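You operate a simulated robot arm through the tools that you are given. There is no shell and no other tool. Be economical: measure what you need, move in short steps, check, and stop when the job is done.

You run a simulated robot arm. Do the job below in one go: nothing can be reset, and whatever is moved stays where it is left.

## Task
Fill the red-band vial to about its line and push the grey stopper in.
Fine: stand it in the filler's well, swing the spout over, fill, swing it clear, then stopper it. Set down upright: what you pick out. Where these are worked on the way, their far stop is far enough and under half their travel is too little: swing spout.
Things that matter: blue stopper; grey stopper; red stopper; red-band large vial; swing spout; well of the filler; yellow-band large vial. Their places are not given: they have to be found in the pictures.

The check looks at the end state, three seconds after you hand in, the way a careful person would. Anything else that was tipped, shoved, dropped, spilled or broken makes it a failure. A push-on lid holds only when it is set on centred and level and pressed home; a screw cap is set on level and turned clockwise until tight.

## Robot
A 6-joint arm with a two-finger parallel gripper, fixed in place. Base frame: the origin is at the foot of the arm, x ahead of it, y to its left, z up; the work surface is at about z = 0.86. Readings come in m, rad, newtons and seconds.
With the tool pointing down near the work surface it reaches from about 0.24 to 0.64 m from the base axis. Its first joint turns from -1.152 to 1.152 rad. Payload 2.7 kg.
The TCP is the grasp point between the finger pads, 0.023 m short of the fingertips. In the tool frame z runs along the fingers and y along their closing line. Largest opening 0.094 m; finger width 0.038, thickness 0.01; the body of the gripper, 0.054 by 0.096 m, starts 0.039 m behind the TCP.
Orientation is that of the tool frame in the base frame, as [roll, pitch, yaw] about the fixed x, y, z axes, in that order (R = Rz(yaw) Ry(pitch) Rx(roll)). With the fingers straight down and closing along the base's y, the tool's x points along the base's -x, its y along +y and its z along -z.

## Interface
- The arm moves only by the tool drive_tool. Its arguments are lists of equal length, an entry for each row: "linear": the shift along the base's x, y, z in m, a list of three; "dr": the turn, a rotation vector about the base's x, y, z in rad, a list of three; "claw": the closure, from 0 (fully open) to 1 (shut). In form: {"linear": [[tx, ty, tz], ...], "dr": [[ax, ay, az], ...], "claw": [claw, ...]}. A call has 1 to 8 rows; each row shifts and turns the commanded pose from where the row before left it. Each row takes 0.2 s and may step no farther than 0.05 m and 0.15 rad from the row before; otherwise, or with a gripper value out of range, the whole call is refused. A pose out of reach is approached as far as the arm can. The call stops where the force on the tool passes 70 N (or 10 N more than at its start, if that is more) or the arm is blocked; 0.2 s more then pass. Each finger travels about 0.045 m/s and halts on what it meets, pressing with about 28 N; the grip force reading is that of the motor and also rises with nothing between the fingers. The clock runs only during rows and for 0.2 s after the last one: add rows that do not move to give the fingers time. The reply holds the time, the measured pose of the TCP, the force on the tool along the base axes, the opening and the grip force, in the units named above and with some noise, with the torque about the TCP (base axes, N m) and any sound that the robot's microphone picked up, and new pictures: "show" is both (left out), scene, wrist or none.
- Cameras (640 x 400 px; columns grow to the right, rows downward): "scene" is fixed at [0.0853, -0.4415, 1.4059]; the picture's right is [0.65, -0.76, 0.00], its down [-0.43, -0.37, -0.83] and it looks along [0.62, 0.54, -0.56] (base axes); focal length 329 px, centre (320, 200). "wrist" rides on the gripper at [0.086, 0.016, -0.075] in the tool frame; the picture's right is [-0.18, 0.98, 0.00], its down [-0.58, -0.11, -0.81] and it looks along [-0.79, -0.15, 0.59] (tool axes); focal length 243 px, centre (320, 200).
- pixel_to_xyz(camera, pixels): for up to 12 pixels [column, row] of the newest picture of that camera ("zoom" is the newest enlarged one), the place [x, y, z] in the base frame of the surface seen there, good to about 0.002 m. It takes no simulated time.
- inspect(camera, box): a new picture of the part [left, top, right, bottom] of that camera's present view, enlarged. It takes no simulated time.
- hand_in(): hands the job in; it is judged then, once.

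Go step by step. Measure first, check grasps and placings, and put right what went wrong. The budget is 80 turns and 200 pictures, counting those below and the enlarged ones. Unless the task says otherwise, let go and move clear before handing in.

The tools are called after ">>>" as name(argument=value, ...) on one line, values as JSON. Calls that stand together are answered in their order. drive_tool: Moves the arm, as the interface text tells. Its arguments: {"type":"object","properties":{"linear":{"type":"array"},"dr":{"type":"array"},"claw":{"type":"array"},"show":{"type":"string","enum":["both","scene","wrist","none"]}},"required":["linear","dr","claw"]} The other tools are called the same way: pixel_to_xyz (camera, pixels) gives the place of the surface under pixels of a picture; inspect (camera, box) takes an enlarged picture of a part of a camera's view; hand_in () hands the job in.

At the start:

```text
time_s: 0.0
tool_pos: [0.4429, -0.019, 1.1985]
orientation: [-3.14, 0.002, 3.142]
force: [0.0, -0.5, -0.2]
torque: [-0.01, -0.02, -0.02]
opening: 0.0941
finger_force: 0.1
```

scene: 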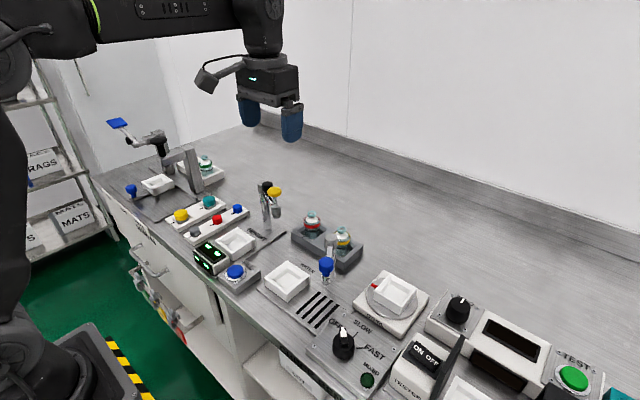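
wrist: 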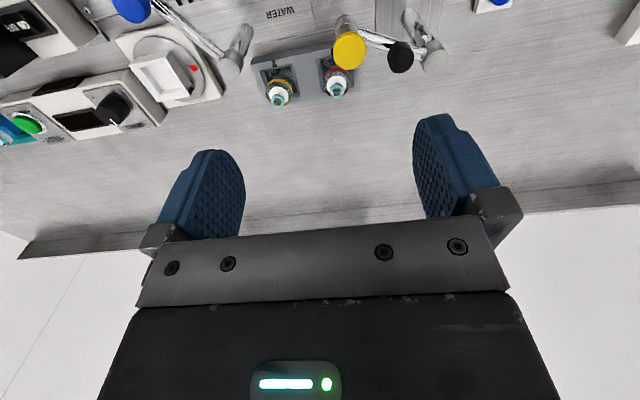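

The scene shows two vials in a grey rack near (312,225) and (342,240), stoppers near (180..240,215), and several spouts. I'll enlarge the areas first.

>>> inspect(camera="scene", box=[100, 110, 260, 210])

>>> inspect(camera="scene", box=[160, 180, 290, 300])

>>> inspect(camera="scene", box=[240, 180, 400, 340])

>>> inspect(camera="scene", box=[300, 250, 460, 400])

```text
4.00 times, centred on (180, 160) of scene
```

zoom: 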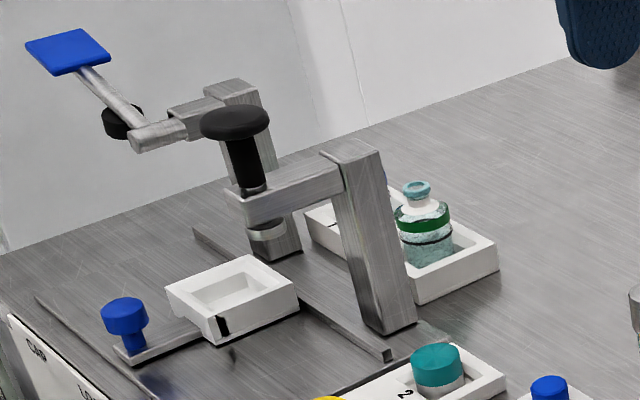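

```text
3.33 times, centred on (225, 240) of scene
```

zoom: 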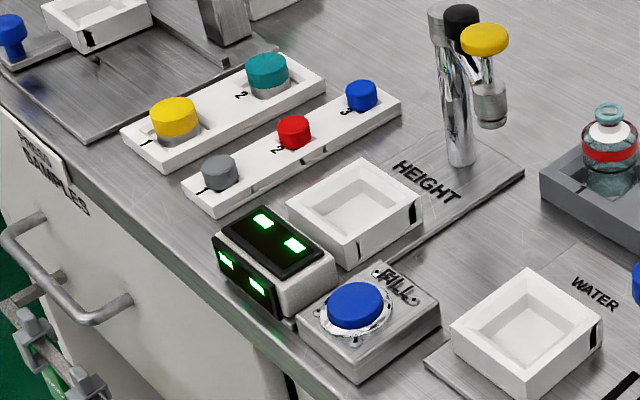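

```text
2.50 times, centred on (320, 260) of scene
```

zoom: 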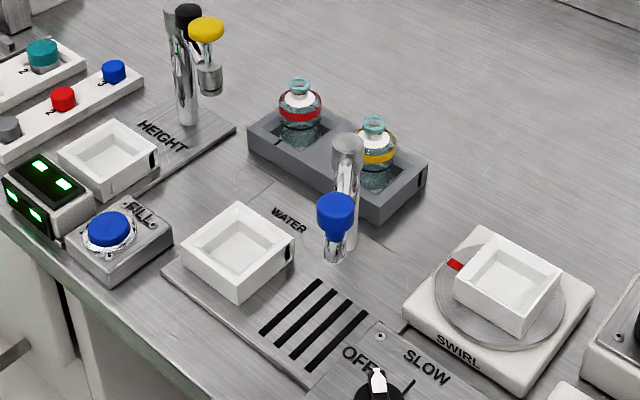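

```text
2.67 times, centred on (380, 325) of scene
```

zoom: 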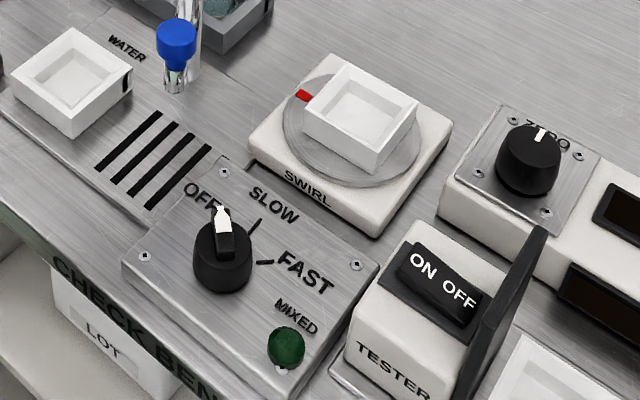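

The filler seems to be the WATER well with the blue-knobbed spout, and the FILL button beside it. I'll measure the key places.

>>> inspect(camera="scene", box=[260, 190, 380, 310])

>>> pixel_to_xyz(camera="scene", pixels=[[311, 214], [312, 224], [342, 231], [342, 241], [327, 264], [331, 238], [286, 281], [286, 260], [309, 278], [264, 282], [287, 301], [235, 270]])

>>> pixel_to_xyz(camera="scene", pixels=[[194, 229], [216, 218], [238, 207], [194, 236], [274, 191], [265, 184], [276, 209], [234, 243], [209, 254], [300, 235], [325, 262], [347, 343]])

```text
3.33 times, centred on (320, 250) of scene
```

zoom: 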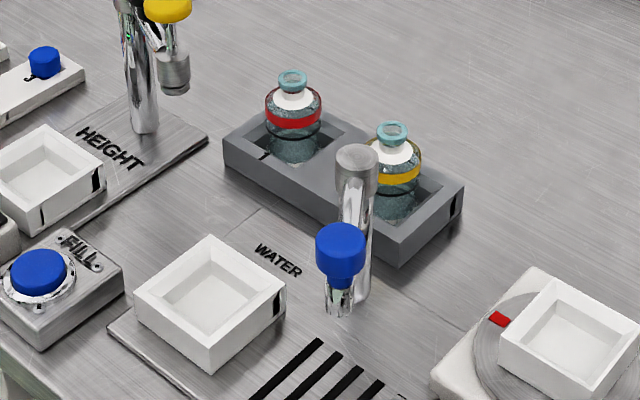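

```text
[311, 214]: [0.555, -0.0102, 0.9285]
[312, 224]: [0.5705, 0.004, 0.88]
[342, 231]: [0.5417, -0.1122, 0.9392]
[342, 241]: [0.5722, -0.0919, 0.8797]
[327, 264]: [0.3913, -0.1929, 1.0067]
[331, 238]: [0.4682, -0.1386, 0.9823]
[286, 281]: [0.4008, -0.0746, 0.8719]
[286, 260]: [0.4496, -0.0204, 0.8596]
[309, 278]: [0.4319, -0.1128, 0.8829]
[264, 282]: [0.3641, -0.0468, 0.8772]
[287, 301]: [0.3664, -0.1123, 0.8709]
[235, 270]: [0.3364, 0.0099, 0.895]
```

```text
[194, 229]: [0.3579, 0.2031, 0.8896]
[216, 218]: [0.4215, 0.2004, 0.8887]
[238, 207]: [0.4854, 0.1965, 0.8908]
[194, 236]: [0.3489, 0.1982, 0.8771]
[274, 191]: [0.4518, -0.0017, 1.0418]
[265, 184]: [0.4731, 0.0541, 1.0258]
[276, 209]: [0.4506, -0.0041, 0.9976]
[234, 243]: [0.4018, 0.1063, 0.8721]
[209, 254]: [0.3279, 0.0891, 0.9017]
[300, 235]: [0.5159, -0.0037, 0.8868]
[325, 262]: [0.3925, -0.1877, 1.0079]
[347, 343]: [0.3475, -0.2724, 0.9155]
```

Next I'll measure the red vial in the enlarged picture: rim (291,72), body sides (265,105) and (322,105), the rack and the nozzle.

>>> pixel_to_xyz(camera="zoom", pixels=[[292, 72], [292, 84], [280, 84], [305, 84], [292, 100], [293, 124], [268, 122], [320, 122], [293, 150], [335, 302], [356, 155], [340, 225]])

>>> pixel_to_xyz(camera="zoom", pixels=[[223, 138], [464, 182], [390, 240], [260, 100], [210, 236], [285, 290], [210, 345], [134, 288], [210, 300], [210, 370], [340, 262], [210, 258]])

>>> drive_tool(linear=[[-0.03, 0, 0.0], [-0.03, 0, 0], [-0.03, 0, 0], [-0.03, 0, 0]], dr=[[0, 0, 0], [0, 0, 0], [0, 0, 0], [0, 0, 0]], claw=[0, 0, 0, 0])

```text
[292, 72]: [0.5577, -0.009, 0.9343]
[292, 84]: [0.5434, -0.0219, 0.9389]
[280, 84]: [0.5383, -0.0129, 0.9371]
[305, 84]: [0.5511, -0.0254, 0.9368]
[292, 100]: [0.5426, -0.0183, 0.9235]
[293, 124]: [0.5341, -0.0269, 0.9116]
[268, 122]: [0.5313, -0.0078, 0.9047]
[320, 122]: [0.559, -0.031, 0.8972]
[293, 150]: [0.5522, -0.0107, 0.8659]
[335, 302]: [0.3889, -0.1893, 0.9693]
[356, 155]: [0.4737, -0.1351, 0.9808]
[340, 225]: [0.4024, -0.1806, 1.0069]
```

```text
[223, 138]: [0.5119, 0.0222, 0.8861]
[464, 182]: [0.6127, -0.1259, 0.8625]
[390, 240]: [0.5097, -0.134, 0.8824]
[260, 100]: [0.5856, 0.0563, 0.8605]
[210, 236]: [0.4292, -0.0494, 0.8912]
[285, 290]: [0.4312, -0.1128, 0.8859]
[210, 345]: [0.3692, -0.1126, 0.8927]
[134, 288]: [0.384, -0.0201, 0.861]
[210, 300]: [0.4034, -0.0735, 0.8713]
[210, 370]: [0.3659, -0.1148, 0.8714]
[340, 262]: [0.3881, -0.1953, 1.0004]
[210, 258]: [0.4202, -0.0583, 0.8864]
```

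```text
time_s: 1.0
tool_pos: [0.322, -0.0197, 1.1971]
orientation: [3.141, 0.003, -3.141]
force: [0.0, 0.6, 0.0]
torque: [0.0, -0.04, -0.01]
opening: 0.0943
finger_force: 0.1
```

scene: 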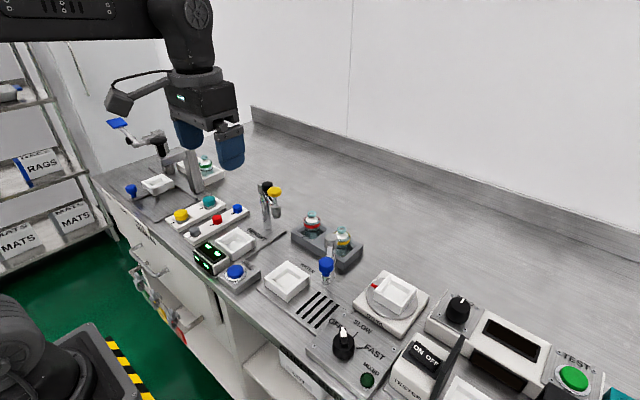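
wrist: 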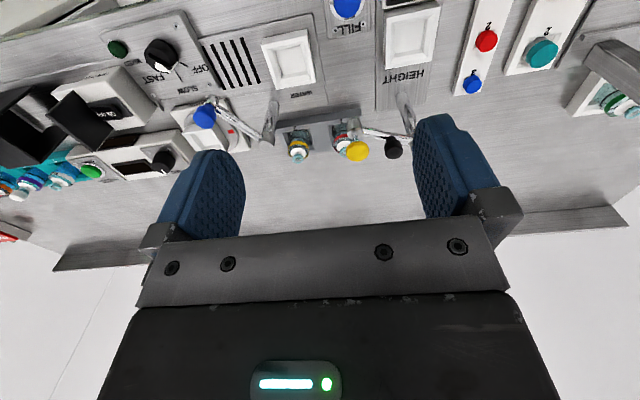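

The red vial is centred near (0.551, -0.013) with its rim at z≈0.938. The WATER well is at about (0.40, -0.075), and the blue spout knob at (0.39, -0.19). The yellow knobbed head stands in front of the vial, so I'll turn the gripper so that the wrist camera points to +y and approach from above.

>>> drive_tool(linear=[[0.03, 0, 0], [0.03, 0, 0], [0.03, 0, 0], [0.03, 0, 0], [0.03, 0, 0], [0.03, 0, 0], [0.03, 0, 0], [0.019, 0.006, 0]], dr=[[0, 0, -0.145], [0, 0, -0.145], [0, 0, -0.145], [0, 0, -0.145], [0, 0, -0.145], [0, 0, -0.145], [0, 0, -0.145], [0, 0, -0.145]], claw=[0, 0, 0, 0, 0, 0, 0, 0], show="none")

>>> drive_tool(linear=[[0, 0, -0.04], [0, 0, -0.04], [0, 0, -0.02], [0, 0, 0]], dr=[[0, 0, -0.14], [0, 0, -0.14], [0, 0, -0.13], [0, 0, 0]], claw=[0, 0, 0, 0])

```text
time_s: 2.8
tool_pos: [0.5532, -0.0136, 1.1975]
orientation: [-3.139, 0.001, 1.978]
force: [-0.1, -0.4, -0.1]
torque: [0.0, -0.01, -0.02]
opening: 0.0941
finger_force: 0.1
```

```text
time_s: 3.8
tool_pos: [0.5531, -0.014, 1.0997]
orientation: [-3.141, 0.003, 1.569]
force: [0.1, 0.8, -0.5]
torque: [-0.01, -0.01, 0.01]
opening: 0.094
finger_force: 0.1
```

scene: 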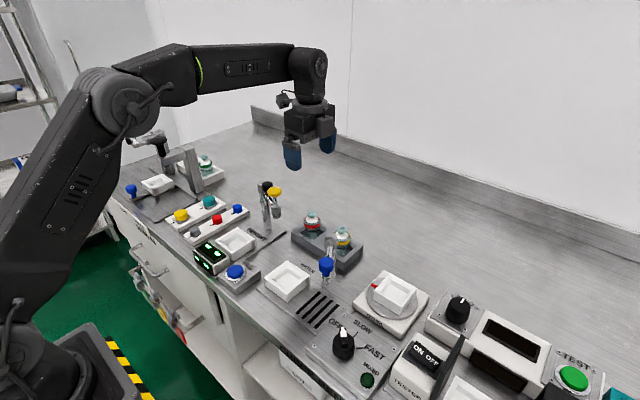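
wrist: 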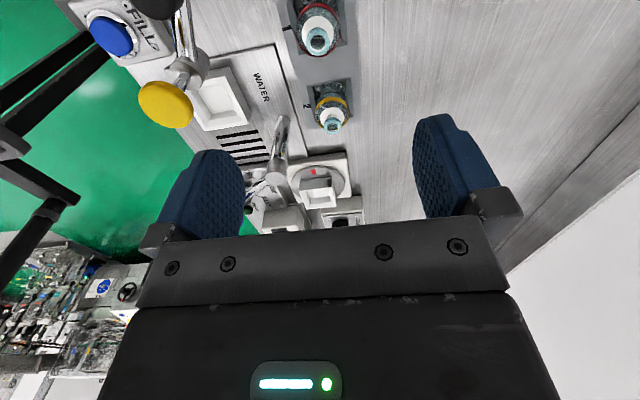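

The camera now looks along -y, with the red vial at (318,30) in the wrist view. I'll measure it from here.

>>> inspect(camera="wrist", box=[260, 0, 380, 75])

>>> pixel_to_xyz(camera="wrist", pixels=[[318, 41], [318, 28], [309, 42], [328, 42], [336, 22], [298, 22], [165, 105], [183, 75]])

```text
5.33 times, centred on (320, 38) of wrist
```

zoom: 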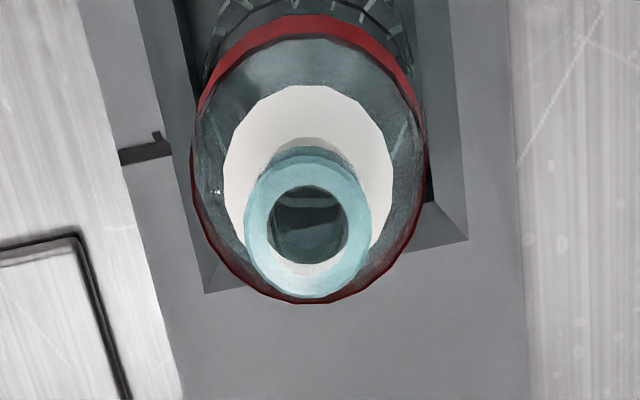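

```text
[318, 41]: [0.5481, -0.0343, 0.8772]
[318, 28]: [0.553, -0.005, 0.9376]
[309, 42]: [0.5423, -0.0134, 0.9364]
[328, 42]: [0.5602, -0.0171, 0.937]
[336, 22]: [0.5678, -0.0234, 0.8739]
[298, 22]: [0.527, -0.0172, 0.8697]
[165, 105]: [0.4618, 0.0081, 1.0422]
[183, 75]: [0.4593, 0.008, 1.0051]
```

>>> pixel_to_xyz(camera="zoom", pixels=[[251, 226], [364, 226], [308, 165], [308, 285], [308, 230], [420, 120], [200, 120], [200, 190], [420, 190]])

>>> pixel_to_xyz(camera="wrist", pixels=[[143, 105], [190, 105], [165, 85], [165, 126]])

```text
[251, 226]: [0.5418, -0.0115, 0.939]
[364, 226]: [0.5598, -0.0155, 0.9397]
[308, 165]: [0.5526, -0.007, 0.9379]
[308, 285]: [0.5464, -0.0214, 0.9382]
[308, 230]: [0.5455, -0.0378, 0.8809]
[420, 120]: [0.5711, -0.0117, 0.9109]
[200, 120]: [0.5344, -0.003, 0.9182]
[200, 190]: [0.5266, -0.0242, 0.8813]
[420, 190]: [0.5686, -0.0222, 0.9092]
```

```text
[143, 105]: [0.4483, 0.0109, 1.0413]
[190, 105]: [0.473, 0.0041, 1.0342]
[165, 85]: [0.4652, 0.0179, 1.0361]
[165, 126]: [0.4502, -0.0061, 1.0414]
```

The vial centre is (0.5505, -0.014). I'll lower to z≈0.912 in steps.

>>> drive_tool(linear=[[-0.0026, 0, -0.04], [0, 0, -0.04], [0, 0, -0.04], [0, 0, -0.03], [0, 0, -0.02], [0, 0, -0.0175], [0, 0, 0]], dr=[[0, 0, 0], [0, 0, 0], [0, 0, 0], [0, 0, 0], [0, 0, 0], [0, 0, 0], [0, 0, 0]], claw=[0, 0, 0, 0, 0, 0, 0])

```text
time_s: 5.4
tool_pos: [0.5499, -0.0135, 0.9118]
orientation: [3.141, 0.002, 1.572]
force: [0.3, -0.1, -0.3]
torque: [0.01, 0.0, -0.03]
opening: 0.0941
finger_force: 0.0
```

scene: 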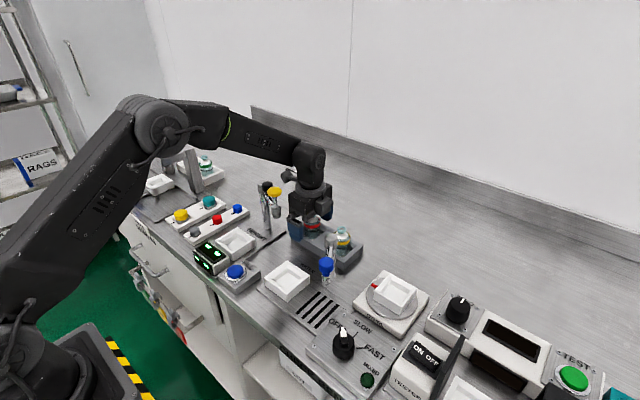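
wrist: 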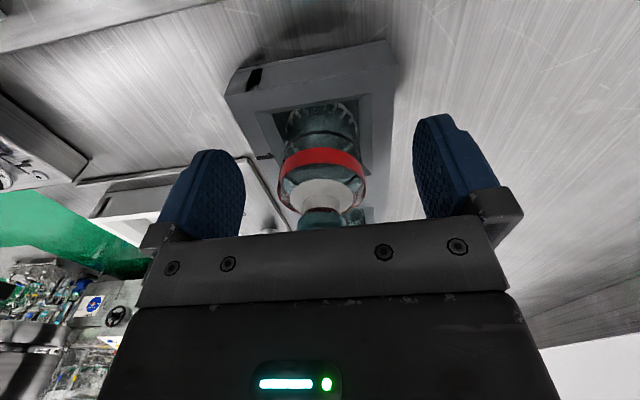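

The red vial at (322,175) sits between the fingers. Closing.

>>> drive_tool(linear=[[0, 0, 0], [0, 0, 0], [0, 0, 0], [0, 0, 0], [0, 0, 0]], dr=[[0, 0, 0], [0, 0, 0], [0, 0, 0], [0, 0, 0], [0, 0, 0]], claw=[0.4, 0.6, 0.7, 0.7, 0.7], show="wrist")

```text
time_s: 6.6
tool_pos: [0.5495, -0.0137, 0.9118]
orientation: [3.141, 0.001, 1.572]
force: [-0.2, -0.2, 1.2]
torque: [0.04, -0.02, -0.02]
opening: 0.0387
finger_force: 28.5
```

wrist: 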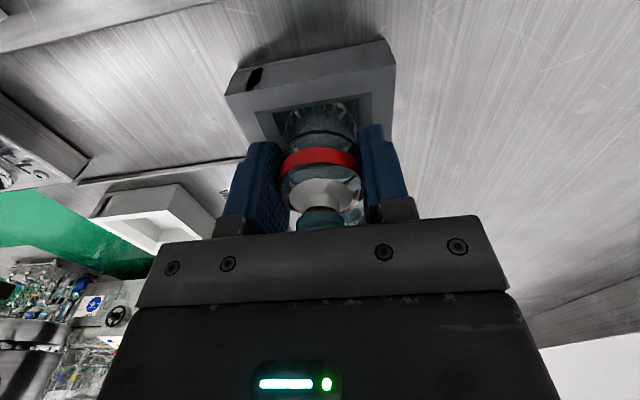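

Gripped at opening 0.0387. I'll lift straight up and measure the well meanwhile.

>>> drive_tool(linear=[[0, 0, 0.02], [0, 0, 0.04], [0, 0, 0.04], [0, 0, 0.04], [0, 0, 0.04], [0, 0, 0.03], [0, 0, 0]], dr=[[0, 0, 0], [0, 0, 0], [0, 0, 0], [0, 0, 0], [0, 0, 0], [0, 0, 0], [0, 0, 0]], claw=[0.7, 0.7, 0.7, 0.7, 0.7, 0.7, 0.7])

>>> inspect(camera="scene", box=[256, 250, 352, 310])

```text
time_s: 8.2
tool_pos: [0.5499, -0.0126, 1.1194]
orientation: [-3.141, 0.003, 1.571]
force: [-0.3, -0.5, 0.0]
torque: [-0.01, 0.0, -0.02]
opening: 0.0386
finger_force: 28.3
```

scene: 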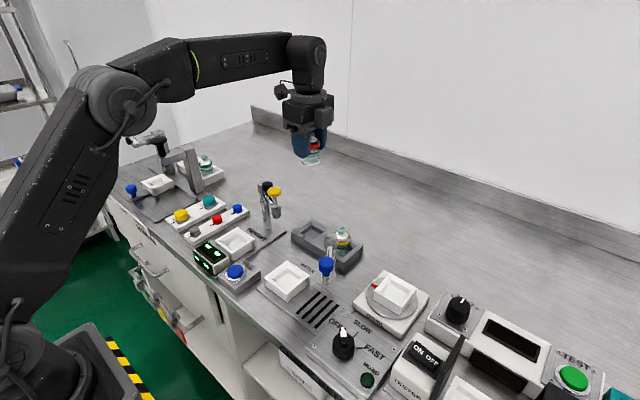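
wrist: 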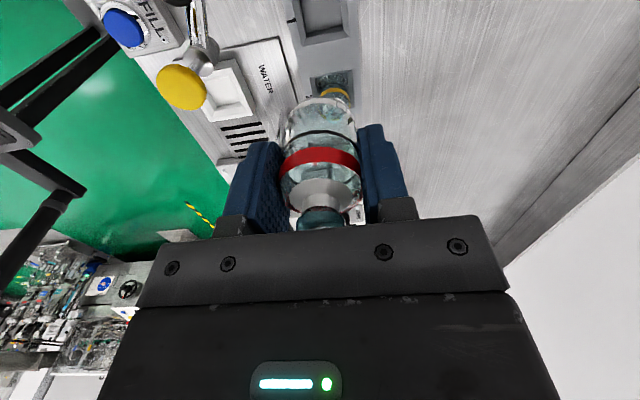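

```text
6.67 times, centred on (304, 280) of scene
```

zoom: 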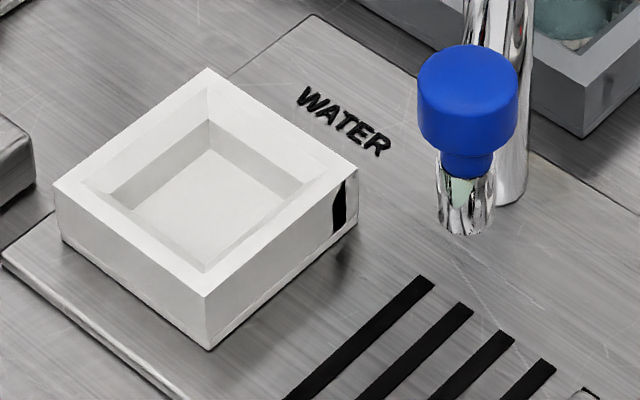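

The vial's dark line shows below the red band. Next I'll measure the well's rim and floor corners.

>>> pixel_to_xyz(camera="zoom", pixels=[[208, 82], [333, 175], [205, 280], [75, 190], [209, 155], [290, 203], [205, 265], [135, 205], [208, 210], [206, 345], [62, 235], [465, 232]])

>>> drive_tool(linear=[[-0.03, -0.008, 0], [-0.03, -0.01, 0], [-0.03, -0.01, 0], [-0.03, -0.01, 0], [-0.03, -0.01, 0], [0, -0.01, 0], [0, -0.01, 0]], dr=[[0, 0, 0.143], [0, 0, 0.143], [0, 0, 0.143], [0, 0, 0.143], [0, 0, 0.143], [0, 0, 0.143], [0, 0, 0.143]], claw=[0.7, 0.7, 0.7, 0.7, 0.7, 0.7, 0.7], show="none")

>>> drive_tool(linear=[[0, 0, 0], [0, 0, 0], [0, 0, 0], [0, 0, 0], [0, 0, 0]], dr=[[0, 0, 0.143], [0, 0, 0.143], [0, 0, 0.143], [0, 0, 0.143], [0, 0, 0]], claw=[0.7, 0.7, 0.7, 0.7, 0.7])

```text
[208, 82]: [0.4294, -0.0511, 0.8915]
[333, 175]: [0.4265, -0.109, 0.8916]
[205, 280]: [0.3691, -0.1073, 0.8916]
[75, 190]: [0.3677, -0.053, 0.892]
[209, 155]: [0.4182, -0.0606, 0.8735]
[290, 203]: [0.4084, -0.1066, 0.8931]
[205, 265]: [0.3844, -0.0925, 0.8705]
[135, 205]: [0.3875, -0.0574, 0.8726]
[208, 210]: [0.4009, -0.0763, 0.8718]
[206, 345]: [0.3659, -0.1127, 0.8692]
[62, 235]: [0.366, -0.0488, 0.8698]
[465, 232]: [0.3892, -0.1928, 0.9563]
```

```text
time_s: 9.8
tool_pos: [0.3994, -0.0822, 1.1211]
orientation: [-3.141, 0.003, 2.573]
force: [0.0, 0.3, -0.7]
torque: [0.02, 0.0, -0.01]
opening: 0.0387
finger_force: 27.7
```

```text
time_s: 11.0
tool_pos: [0.3996, -0.0829, 1.1209]
orientation: [-3.142, 0.0, -3.139]
force: [0.4, 0.5, -0.4]
torque: [-0.04, 0.01, -0.05]
opening: 0.0389
finger_force: 28.3
```

scene: 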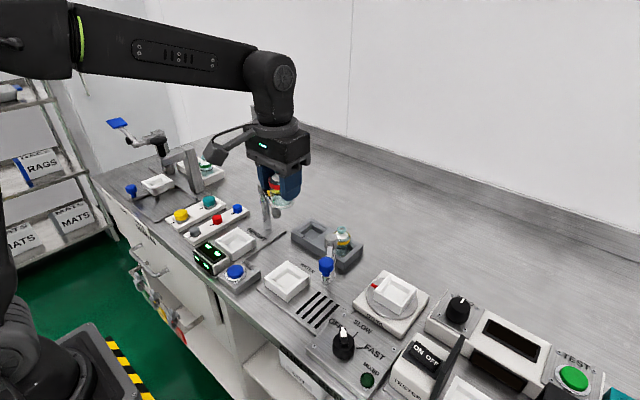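
wrist: 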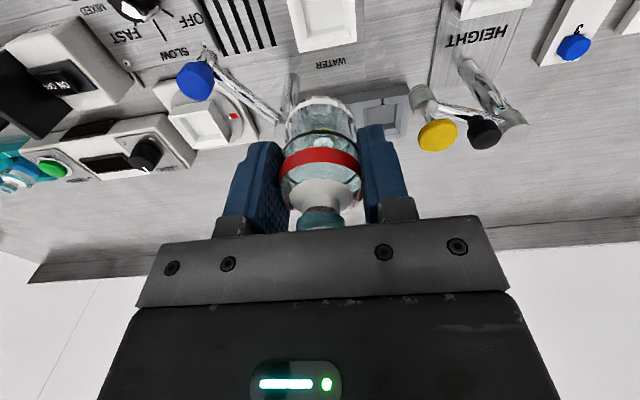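

The well centre is (0.399, -0.0805) with its floor at z≈0.872. I'll lower the vial, slowly near the end.

>>> drive_tool(linear=[[-0.0006, 0.0024, -0.04], [0, 0, -0.04], [0, 0, -0.04], [0, 0, -0.04], [0, 0, -0.025], [0, 0, -0.006], [0, 0, 0]], dr=[[0, 0, 0], [0, 0, 0], [0, 0, 0], [0, 0, 0], [0, 0, 0], [0, 0, 0], [0, 0, 0]], claw=[0.7, 0.7, 0.7, 0.7, 0.7, 0.7, 0.7])

>>> inspect(camera="scene", box=[240, 210, 352, 310])

>>> inspect(camera="wrist", box=[200, 0, 440, 240])

```text
time_s: 12.6
tool_pos: [0.4011, -0.0775, 0.9291]
orientation: [-3.141, 0.0, -3.139]
force: [-4.5, -0.2, 7.8]
torque: [0.08, 0.07, 0.02]
opening: 0.0387
finger_force: 27.8
```

scene: 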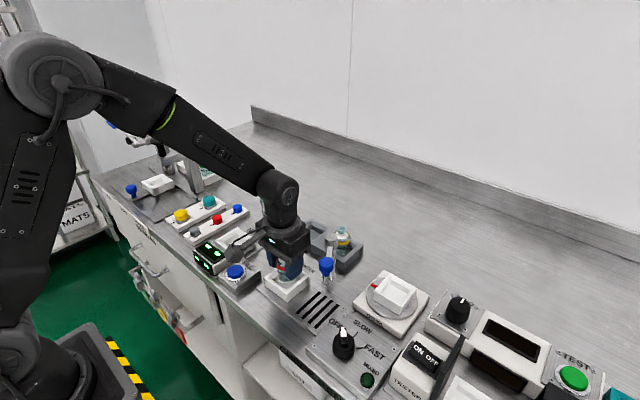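
wrist: 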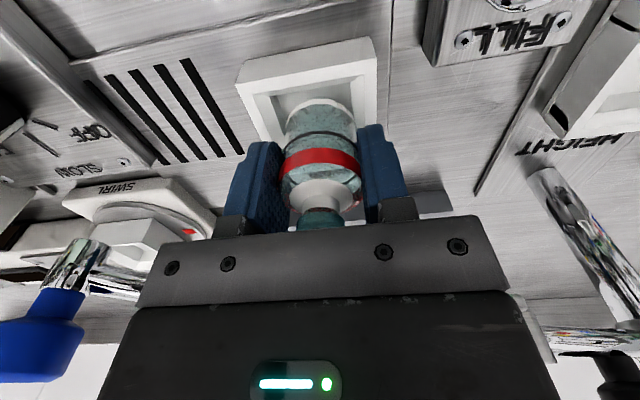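

```text
4.00 times, centred on (296, 260) of scene
```

zoom: 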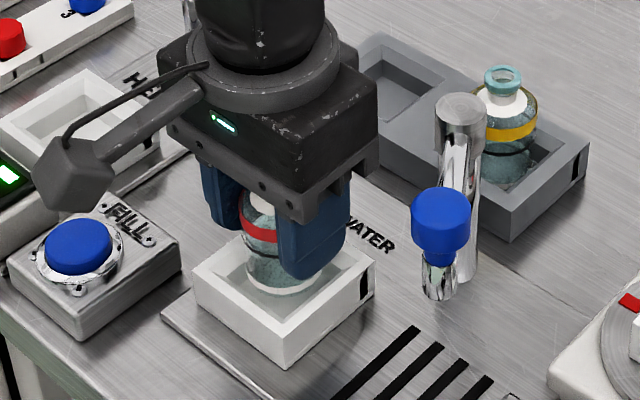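

```text
1.67 times, centred on (320, 120) of wrist
```

zoom: 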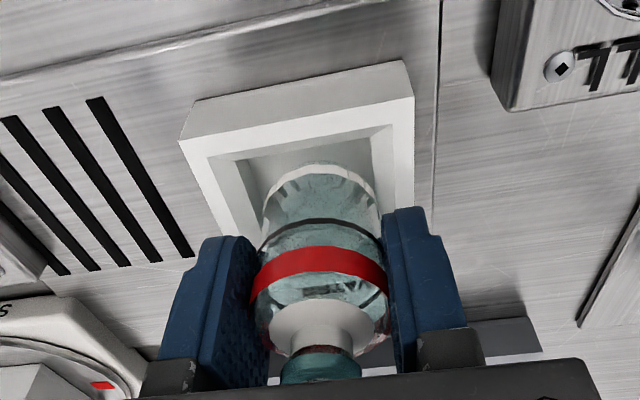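

Contact: the force is [-4.5, -0.2, 7.8] at z=0.929, so the vial is touching a sloped wall. The wrist view shows it close to the right (+y) wall. I'll raise it slightly and read again.

>>> drive_tool(linear=[[0, 0, 0.006], [0, 0, 0], [0, 0, 0]], dr=[[0, 0, 0], [0, 0, 0], [0, 0, 0]], claw=[0.7, 0.7, 0.7], show="wrist")

>>> inspect(camera="wrist", box=[240, 20, 400, 120])

>>> inspect(camera="scene", box=[256, 250, 336, 310])

```text
time_s: 13.4
tool_pos: [0.401, -0.078, 0.9361]
orientation: [-3.141, 0.002, -3.141]
force: [0.5, -0.1, -0.4]
torque: [0.01, 0.0, -0.01]
opening: 0.0386
finger_force: 28.0
```

wrist: 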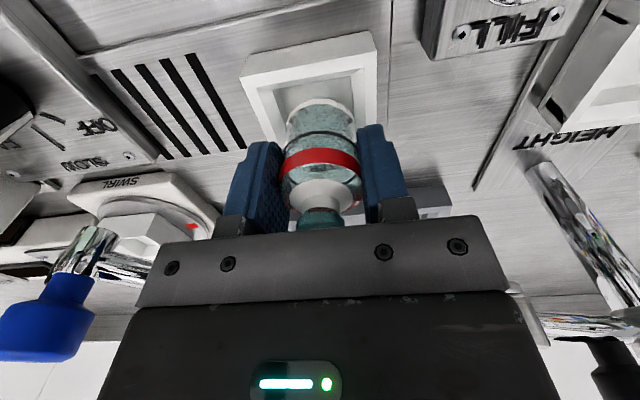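

```text
4.00 times, centred on (320, 70) of wrist
```

zoom: 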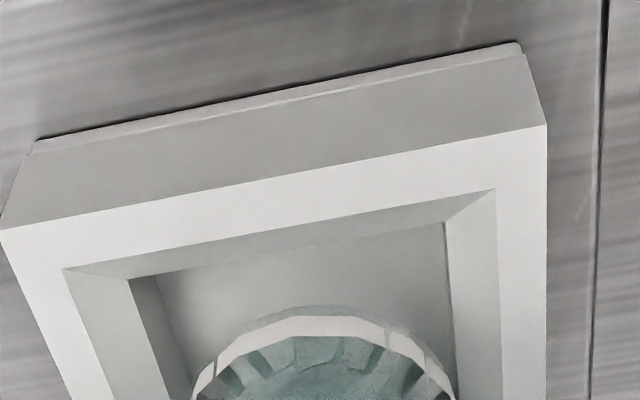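

```text
6.67 times, centred on (296, 280) of scene
```

zoom: 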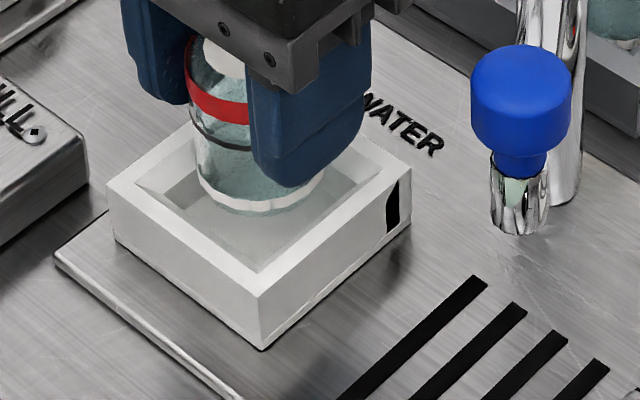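

>>> pixel_to_xyz(camera="wrist", pixels=[[364, 66], [256, 86], [376, 52], [241, 79], [273, 90], [350, 78], [285, 120], [355, 110], [320, 101], [290, 113], [352, 104]])

>>> pixel_to_xyz(camera="zoom", pixels=[[135, 184], [258, 274], [385, 185], [262, 212], [200, 180], [165, 195], [265, 255], [320, 210], [258, 290], [108, 190], [412, 175], [375, 190]])

```text
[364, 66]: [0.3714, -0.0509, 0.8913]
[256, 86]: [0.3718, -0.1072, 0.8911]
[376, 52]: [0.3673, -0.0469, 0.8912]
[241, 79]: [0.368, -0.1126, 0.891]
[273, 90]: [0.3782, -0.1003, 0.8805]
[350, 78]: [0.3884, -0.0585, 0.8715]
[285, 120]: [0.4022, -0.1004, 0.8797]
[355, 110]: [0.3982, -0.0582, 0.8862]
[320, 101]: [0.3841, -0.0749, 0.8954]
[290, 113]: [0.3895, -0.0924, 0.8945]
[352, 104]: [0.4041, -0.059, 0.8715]
```

```text
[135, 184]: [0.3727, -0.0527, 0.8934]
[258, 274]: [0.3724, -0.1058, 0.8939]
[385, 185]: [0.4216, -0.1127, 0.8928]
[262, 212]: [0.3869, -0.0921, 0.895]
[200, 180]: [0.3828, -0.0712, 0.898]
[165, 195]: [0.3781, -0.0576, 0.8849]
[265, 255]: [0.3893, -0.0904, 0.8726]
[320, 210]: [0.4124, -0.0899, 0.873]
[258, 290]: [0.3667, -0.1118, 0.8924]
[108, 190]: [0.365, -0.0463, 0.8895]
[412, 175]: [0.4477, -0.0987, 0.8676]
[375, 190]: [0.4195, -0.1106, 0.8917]
```

The vial is about 2.5 mm too far in +x and 1 mm in +y relative to the well centre (0.400, -0.0793). I'll correct this and lower gently.

>>> drive_tool(linear=[[-0.0026, -0.001, 0], [0, 0, -0.006], [0, 0, -0.003], [0, 0, 0]], dr=[[0, 0, 0], [0, 0, 0], [0, 0, 0], [0, 0, 0]], claw=[0.7, 0.7, 0.7, 0.7], show="none")

```text
time_s: 14.4
tool_pos: [0.3973, -0.08, 0.9276]
orientation: [-3.141, 0.002, -3.14]
force: [-0.4, 0.5, -0.2]
torque: [0.01, 0.0, 0.01]
opening: 0.0387
finger_force: 28.0
```

No contact now. Continuing down in small steps.

>>> drive_tool(linear=[[0, 0, -0.003], [0, 0, -0.002], [0, 0, 0]], dr=[[0, 0, 0], [0, 0, 0], [0, 0, 0]], claw=[0.7, 0.7, 0.7], show="none")

>>> drive_tool(linear=[[0, 0, -0.002], [0, 0, -0.0015], [0, 0, 0]], dr=[[0, 0, 0], [0, 0, 0], [0, 0, 0]], claw=[0.7, 0.7, 0.7], show="wrist")

```text
time_s: 15.2
tool_pos: [0.3974, -0.0812, 0.9227]
orientation: [3.14, 0.001, -3.139]
force: [-0.8, 0.2, -0.4]
torque: [-0.02, 0.02, -0.02]
opening: 0.0383
finger_force: 27.9
```

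```text
time_s: 16.0
tool_pos: [0.3963, -0.082, 0.9176]
orientation: [-3.141, 0.001, -3.139]
force: [0.4, -0.3, -0.5]
torque: [-0.01, 0.02, -0.05]
opening: 0.0386
finger_force: 27.9
```

wrist: 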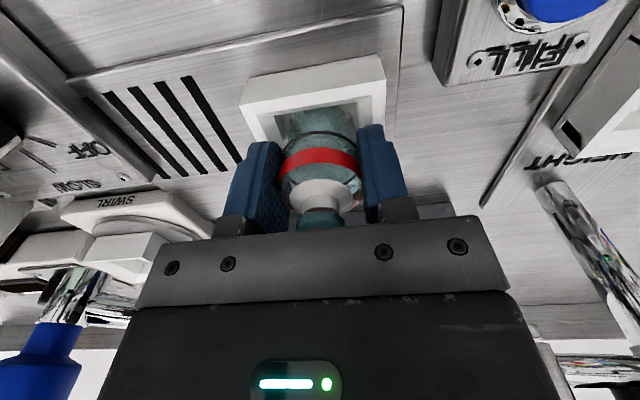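

>>> drive_tool(linear=[[0, 0, -0.001], [0, 0, -0.001], [0, 0, 0]], dr=[[0, 0, 0], [0, 0, 0], [0, 0, 0]], claw=[0.7, 0.7, 0.7], show="none")

```text
time_s: 16.8
tool_pos: [0.3974, -0.0802, 0.9186]
orientation: [-3.139, 0.003, -3.14]
force: [-0.7, -0.2, 8.8]
torque: [-0.09, 0.03, -0.02]
opening: 0.0385
finger_force: 28.0
```

Purely vertical contact (8.8 N) at z≈0.918 means the vial is on the floor. I'll release and retreat straight up.

>>> drive_tool(linear=[[0, 0, 0.0005], [0, 0, 0], [0, 0, 0], [0, 0, 0.005], [0, 0, 0.04], [0, 0, 0.05], [0, 0, 0.05], [0, 0, 0.04]], dr=[[0, 0, 0], [0, 0, 0], [0, 0, 0], [0, 0, 0], [0, 0, 0], [0, 0, 0], [0, 0, 0], [0, 0, 0]], claw=[0.5, 0.3, 0.2, 0.1, 0.1, 0.1, 0.1, 0.1])

>>> inspect(camera="scene", box=[256, 230, 368, 310])

```text
time_s: 18.6
tool_pos: [0.3939, -0.0779, 1.1023]
orientation: [3.141, 0.003, -3.14]
force: [-0.3, 0.0, -0.5]
torque: [0.04, -0.01, 0.0]
opening: 0.0847
finger_force: 0.1
```

scene: 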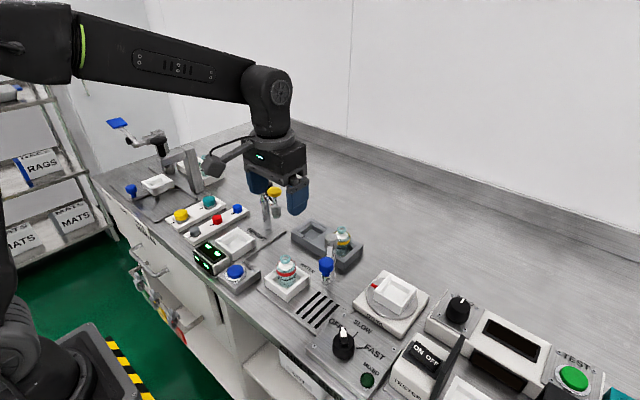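
wrist: 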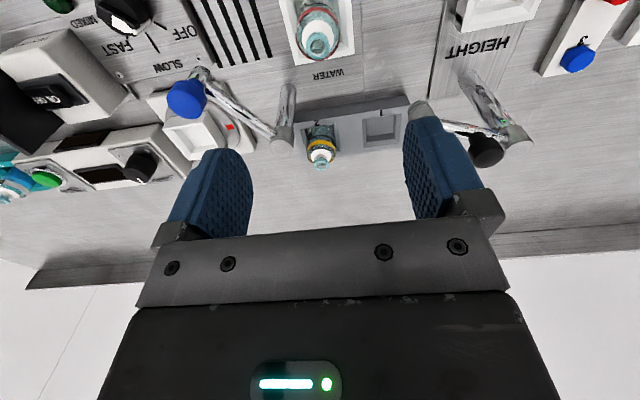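

```text
5.00 times, centred on (312, 270) of scene
```

zoom: 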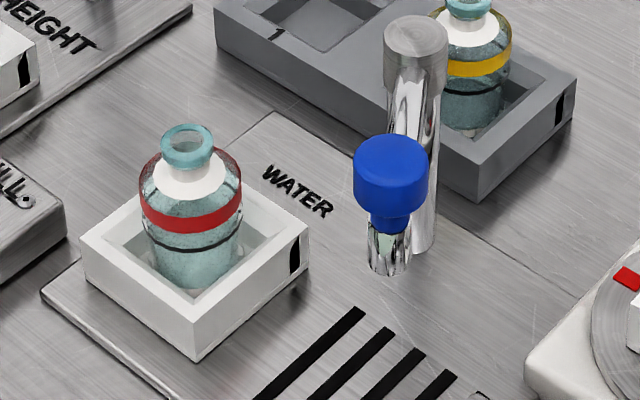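

The vial stands upright in the well. Now I'll measure the rim and the knob, arm and post.

>>> pixel_to_xyz(camera="zoom", pixels=[[163, 143], [211, 143], [187, 126], [187, 166], [390, 145], [390, 162], [358, 165], [424, 165], [388, 272], [416, 30], [416, 55], [388, 228]])

>>> pixel_to_xyz(camera="wrist", pixels=[[187, 98], [187, 85], [170, 100], [204, 100], [187, 114], [225, 95], [250, 115], [270, 130], [285, 88], [285, 130], [320, 40]])

>>> inspect(camera="wrist", box=[140, 60, 300, 160])

```text
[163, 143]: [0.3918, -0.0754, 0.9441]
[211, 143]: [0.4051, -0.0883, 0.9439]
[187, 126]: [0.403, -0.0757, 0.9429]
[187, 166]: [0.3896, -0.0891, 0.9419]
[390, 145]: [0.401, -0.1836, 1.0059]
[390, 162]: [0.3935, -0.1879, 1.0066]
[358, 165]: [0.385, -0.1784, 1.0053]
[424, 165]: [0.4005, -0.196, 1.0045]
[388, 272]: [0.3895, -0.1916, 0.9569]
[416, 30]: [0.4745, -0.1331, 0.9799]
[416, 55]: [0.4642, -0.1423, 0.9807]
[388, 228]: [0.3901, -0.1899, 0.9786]
```

```text
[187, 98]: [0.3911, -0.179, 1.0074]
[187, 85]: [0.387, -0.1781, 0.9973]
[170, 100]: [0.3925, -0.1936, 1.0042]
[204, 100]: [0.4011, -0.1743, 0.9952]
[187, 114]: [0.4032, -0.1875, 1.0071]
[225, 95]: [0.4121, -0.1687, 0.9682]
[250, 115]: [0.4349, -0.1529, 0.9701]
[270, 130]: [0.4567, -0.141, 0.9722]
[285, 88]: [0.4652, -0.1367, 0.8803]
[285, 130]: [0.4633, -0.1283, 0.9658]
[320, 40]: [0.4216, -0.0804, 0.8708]
```

```text
4.00 times, centred on (220, 110) of wrist
```

zoom: 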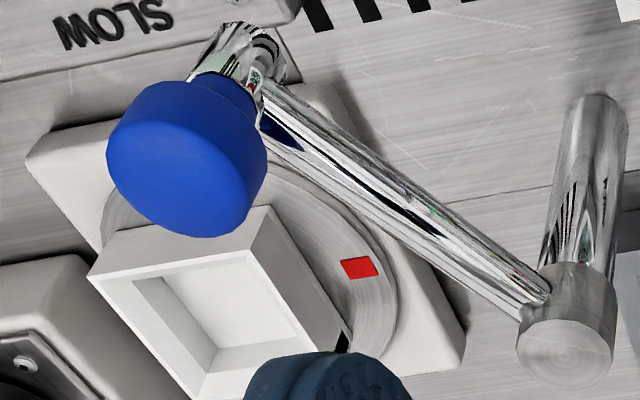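

The knob is centred near (0.394, -0.186) with its top at 1.006, and the post is at about (0.469, -0.137), giving a radius of 0.09. The vial mouth is at (0.398, -0.082). I'll go above the knob with the fingers closing tangentially.

>>> drive_tool(linear=[[0, -0.03, 0], [0, -0.03, 0], [-0.002, -0.03, 0], [0, -0.0164, 0], [0, 0, 0]], dr=[[0, 0, 0.145], [0, 0, 0.145], [0, 0, 0.145], [0, 0, 0.145], [0, 0, 0]], claw=[0.1, 0.2, 0.3, 0.35, 0.35], show="wrist")

```text
time_s: 19.8
tool_pos: [0.3955, -0.1858, 1.1032]
orientation: [3.141, 0.001, -2.559]
force: [-0.1, 0.0, -0.2]
torque: [0.04, -0.02, -0.02]
opening: 0.0614
finger_force: 0.1
```

wrist: 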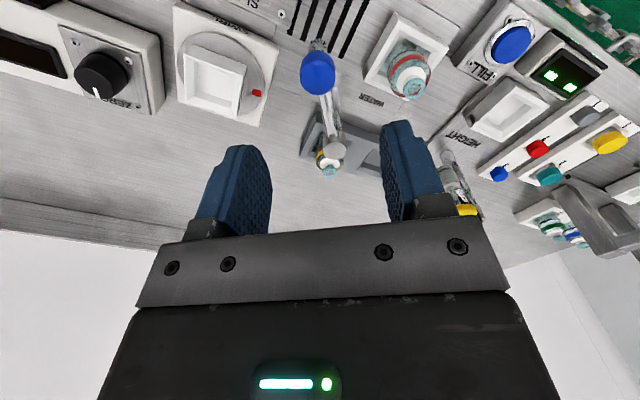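

The arm points straight along the image, with the knob centred at (318,73) and the post at (331,148). Lowering onto the knob.

>>> drive_tool(linear=[[0, 0, -0.04], [0, 0, -0.035], [0, 0, -0.022], [0, 0, 0]], dr=[[0, 0, 0], [0, 0, 0], [0, 0, 0], [0, 0, 0]], claw=[0.35, 0.35, 0.35, 0.35])

>>> inspect(camera="scene", box=[256, 210, 400, 310])

```text
time_s: 20.8
tool_pos: [0.3935, -0.187, 1.005]
orientation: [-3.141, 0.001, -2.561]
force: [-0.8, 0.5, 0.5]
torque: [0.01, -0.02, -0.01]
opening: 0.0611
finger_force: 0.0
```

scene: 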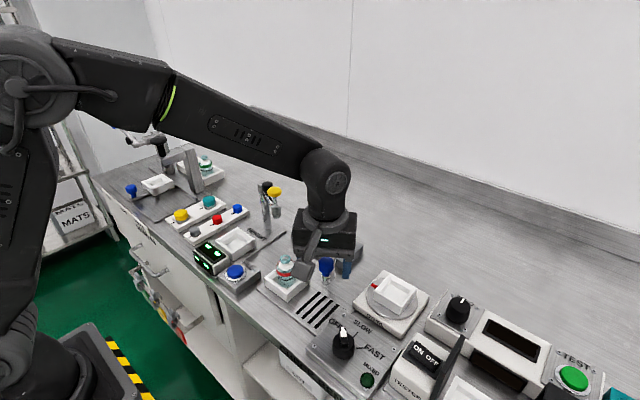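
wrist: 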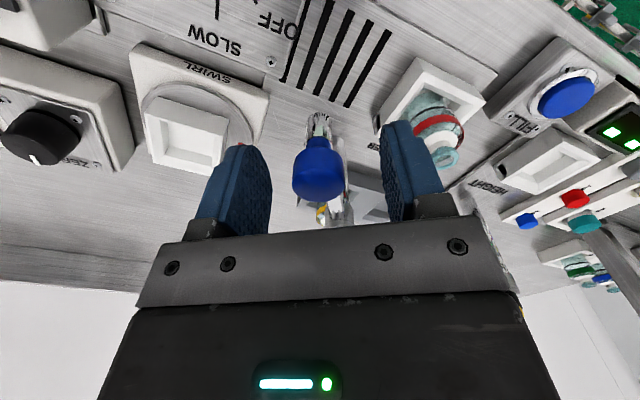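

```text
4.00 times, centred on (328, 260) of scene
```

zoom: 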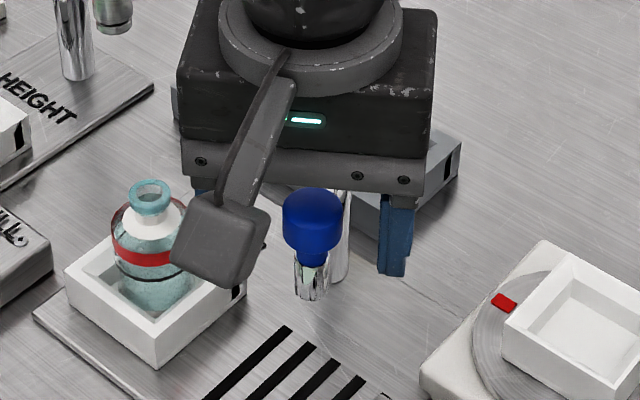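

The knob at (318,170) is between the fingers. Closing.

>>> drive_tool(linear=[[0, 0, 0], [0, 0, 0], [0, 0, 0], [0, 0, 0]], dr=[[0, 0, 0], [0, 0, 0], [0, 0, 0], [0, 0, 0]], claw=[0.6, 0.78, 0.78, 0.78], show="wrist")

```text
time_s: 21.8
tool_pos: [0.3941, -0.1884, 1.0044]
orientation: [3.141, 0.002, -2.561]
force: [-0.3, -0.8, -1.6]
torque: [0.23, 0.14, -0.04]
opening: 0.0256
finger_force: 45.0
```

wrist: 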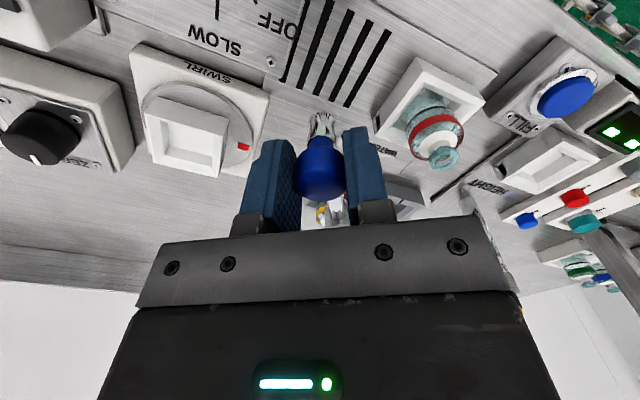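

Gripped at opening 0.0256. I'll swing along the arc, the first half now.

>>> drive_tool(linear=[[-0.0054, 0.0095, 0], [-0.0042, 0.0101, 0], [-0.003, 0.0106, 0], [-0.0016, 0.0108, 0], [-0.0004, 0.0109, 0]], dr=[[0, 0, -0.122], [0, 0, -0.122], [0, 0, -0.122], [0, 0, -0.122], [0, 0, -0.122]], claw=[0.76, 0.76, 0.76, 0.76, 0.76])

```text
time_s: 23.0
tool_pos: [0.3788, -0.1346, 1.0044]
orientation: [-3.141, 0.0, 3.11]
force: [-11.2, 0.7, 0.2]
torque: [-0.27, -0.18, 0.1]
opening: 0.0252
finger_force: 44.9
```

scene: 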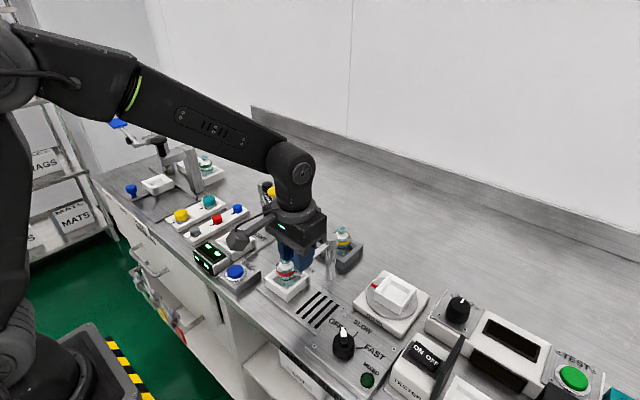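
wrist: 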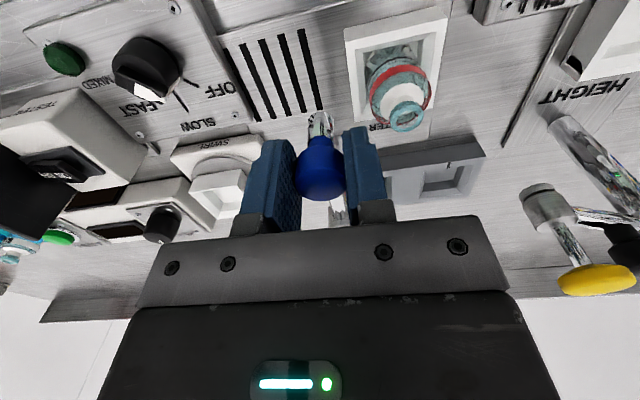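

The spout is following, with only a modest radial force of -11 N. Second half of the arc.

>>> drive_tool(linear=[[-0.001, 0.0109, 0], [0.0022, 0.0107, 0], [0.0036, 0.0104, 0], [0.0048, 0.0098, 0]], dr=[[0, 0, -0.122], [0, 0, -0.122], [0, 0, -0.122], [0, 0, -0.122]], claw=[0.75, 0.75, 0.75, 0.75])

>>> inspect(camera="scene", box=[240, 220, 352, 300])

```text
time_s: 24.0
tool_pos: [0.3885, -0.093, 1.0043]
orientation: [-3.138, 0.0, 2.622]
force: [-3.6, 0.6, -12.5]
torque: [0.37, -0.08, 0.03]
opening: 0.025
finger_force: 44.7
```

scene: 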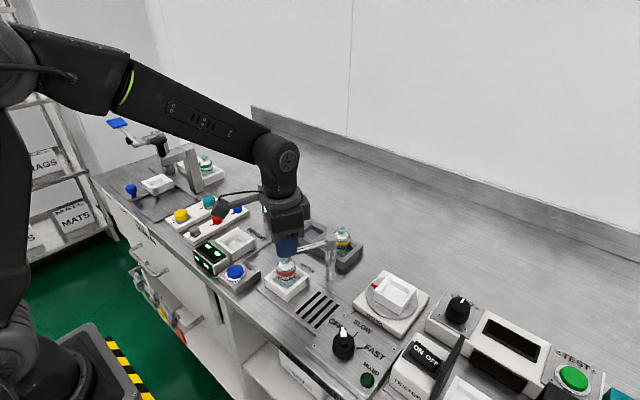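
wrist: 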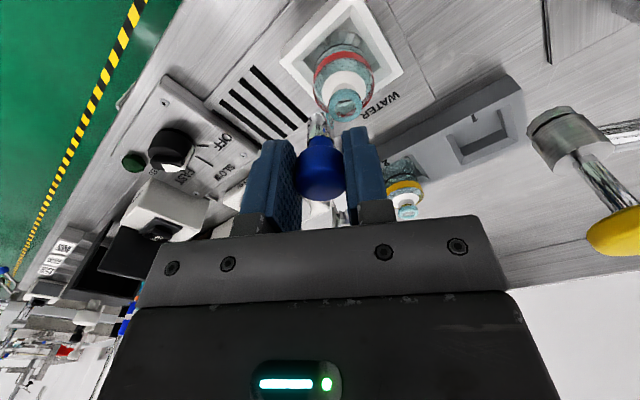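

```text
5.00 times, centred on (296, 260) of scene
```

zoom: 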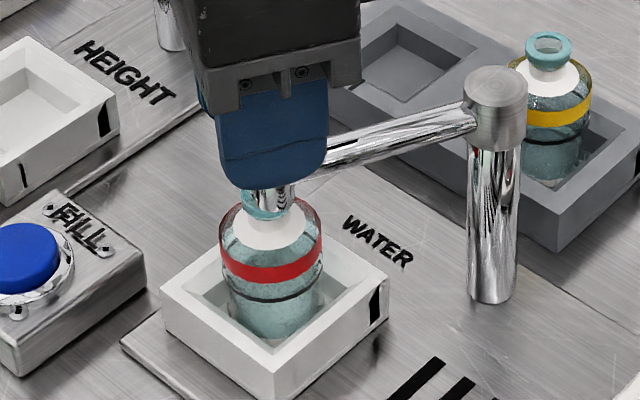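

>>> drive_tool(linear=[[0.0061, 0.0092, -0.0005], [0, 0, 0]], dr=[[0, 0, -0.122], [0, 0, 0]], claw=[0.75, 0.75], show="wrist")

>>> inspect(camera="scene", box=[256, 230, 352, 290])

>>> inspect(camera="wrist", box=[240, 40, 400, 140])

```text
time_s: 24.6
tool_pos: [0.394, -0.0852, 1.005]
orientation: [-3.141, -0.003, 2.5]
force: [-20.6, 9.5, 2.3]
torque: [0.09, 0.25, -0.29]
opening: 0.025
finger_force: 44.8
```

wrist: 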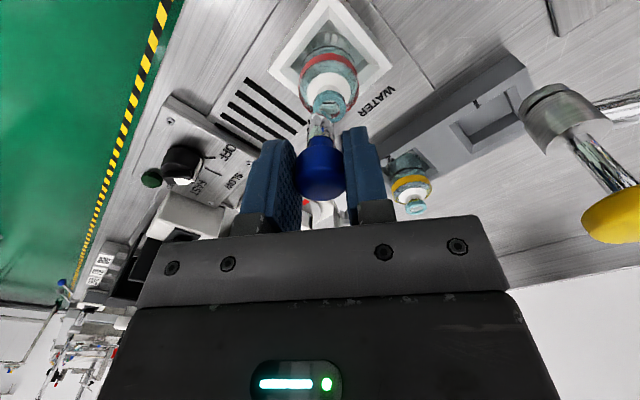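

```text
6.67 times, centred on (304, 260) of scene
```

zoom: 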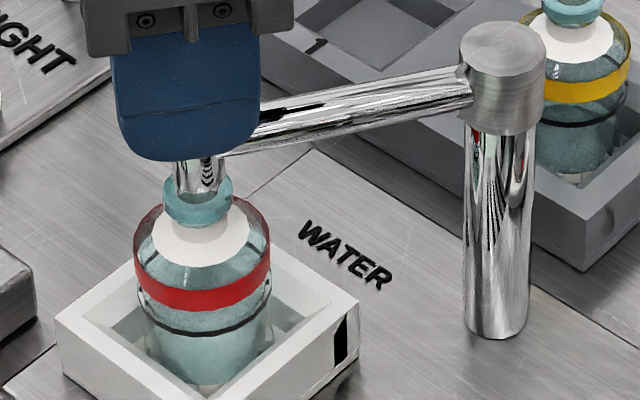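

```text
4.00 times, centred on (320, 90) of wrist
```

zoom: 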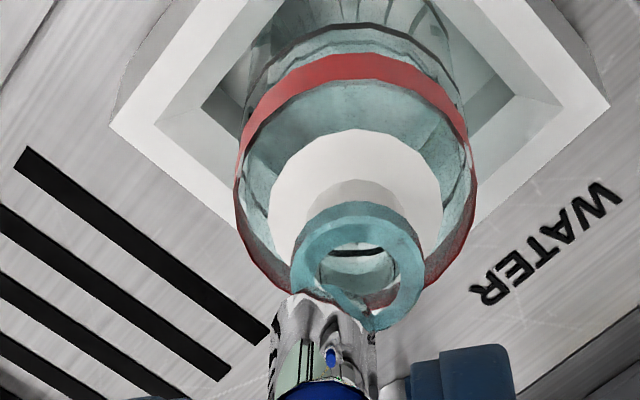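

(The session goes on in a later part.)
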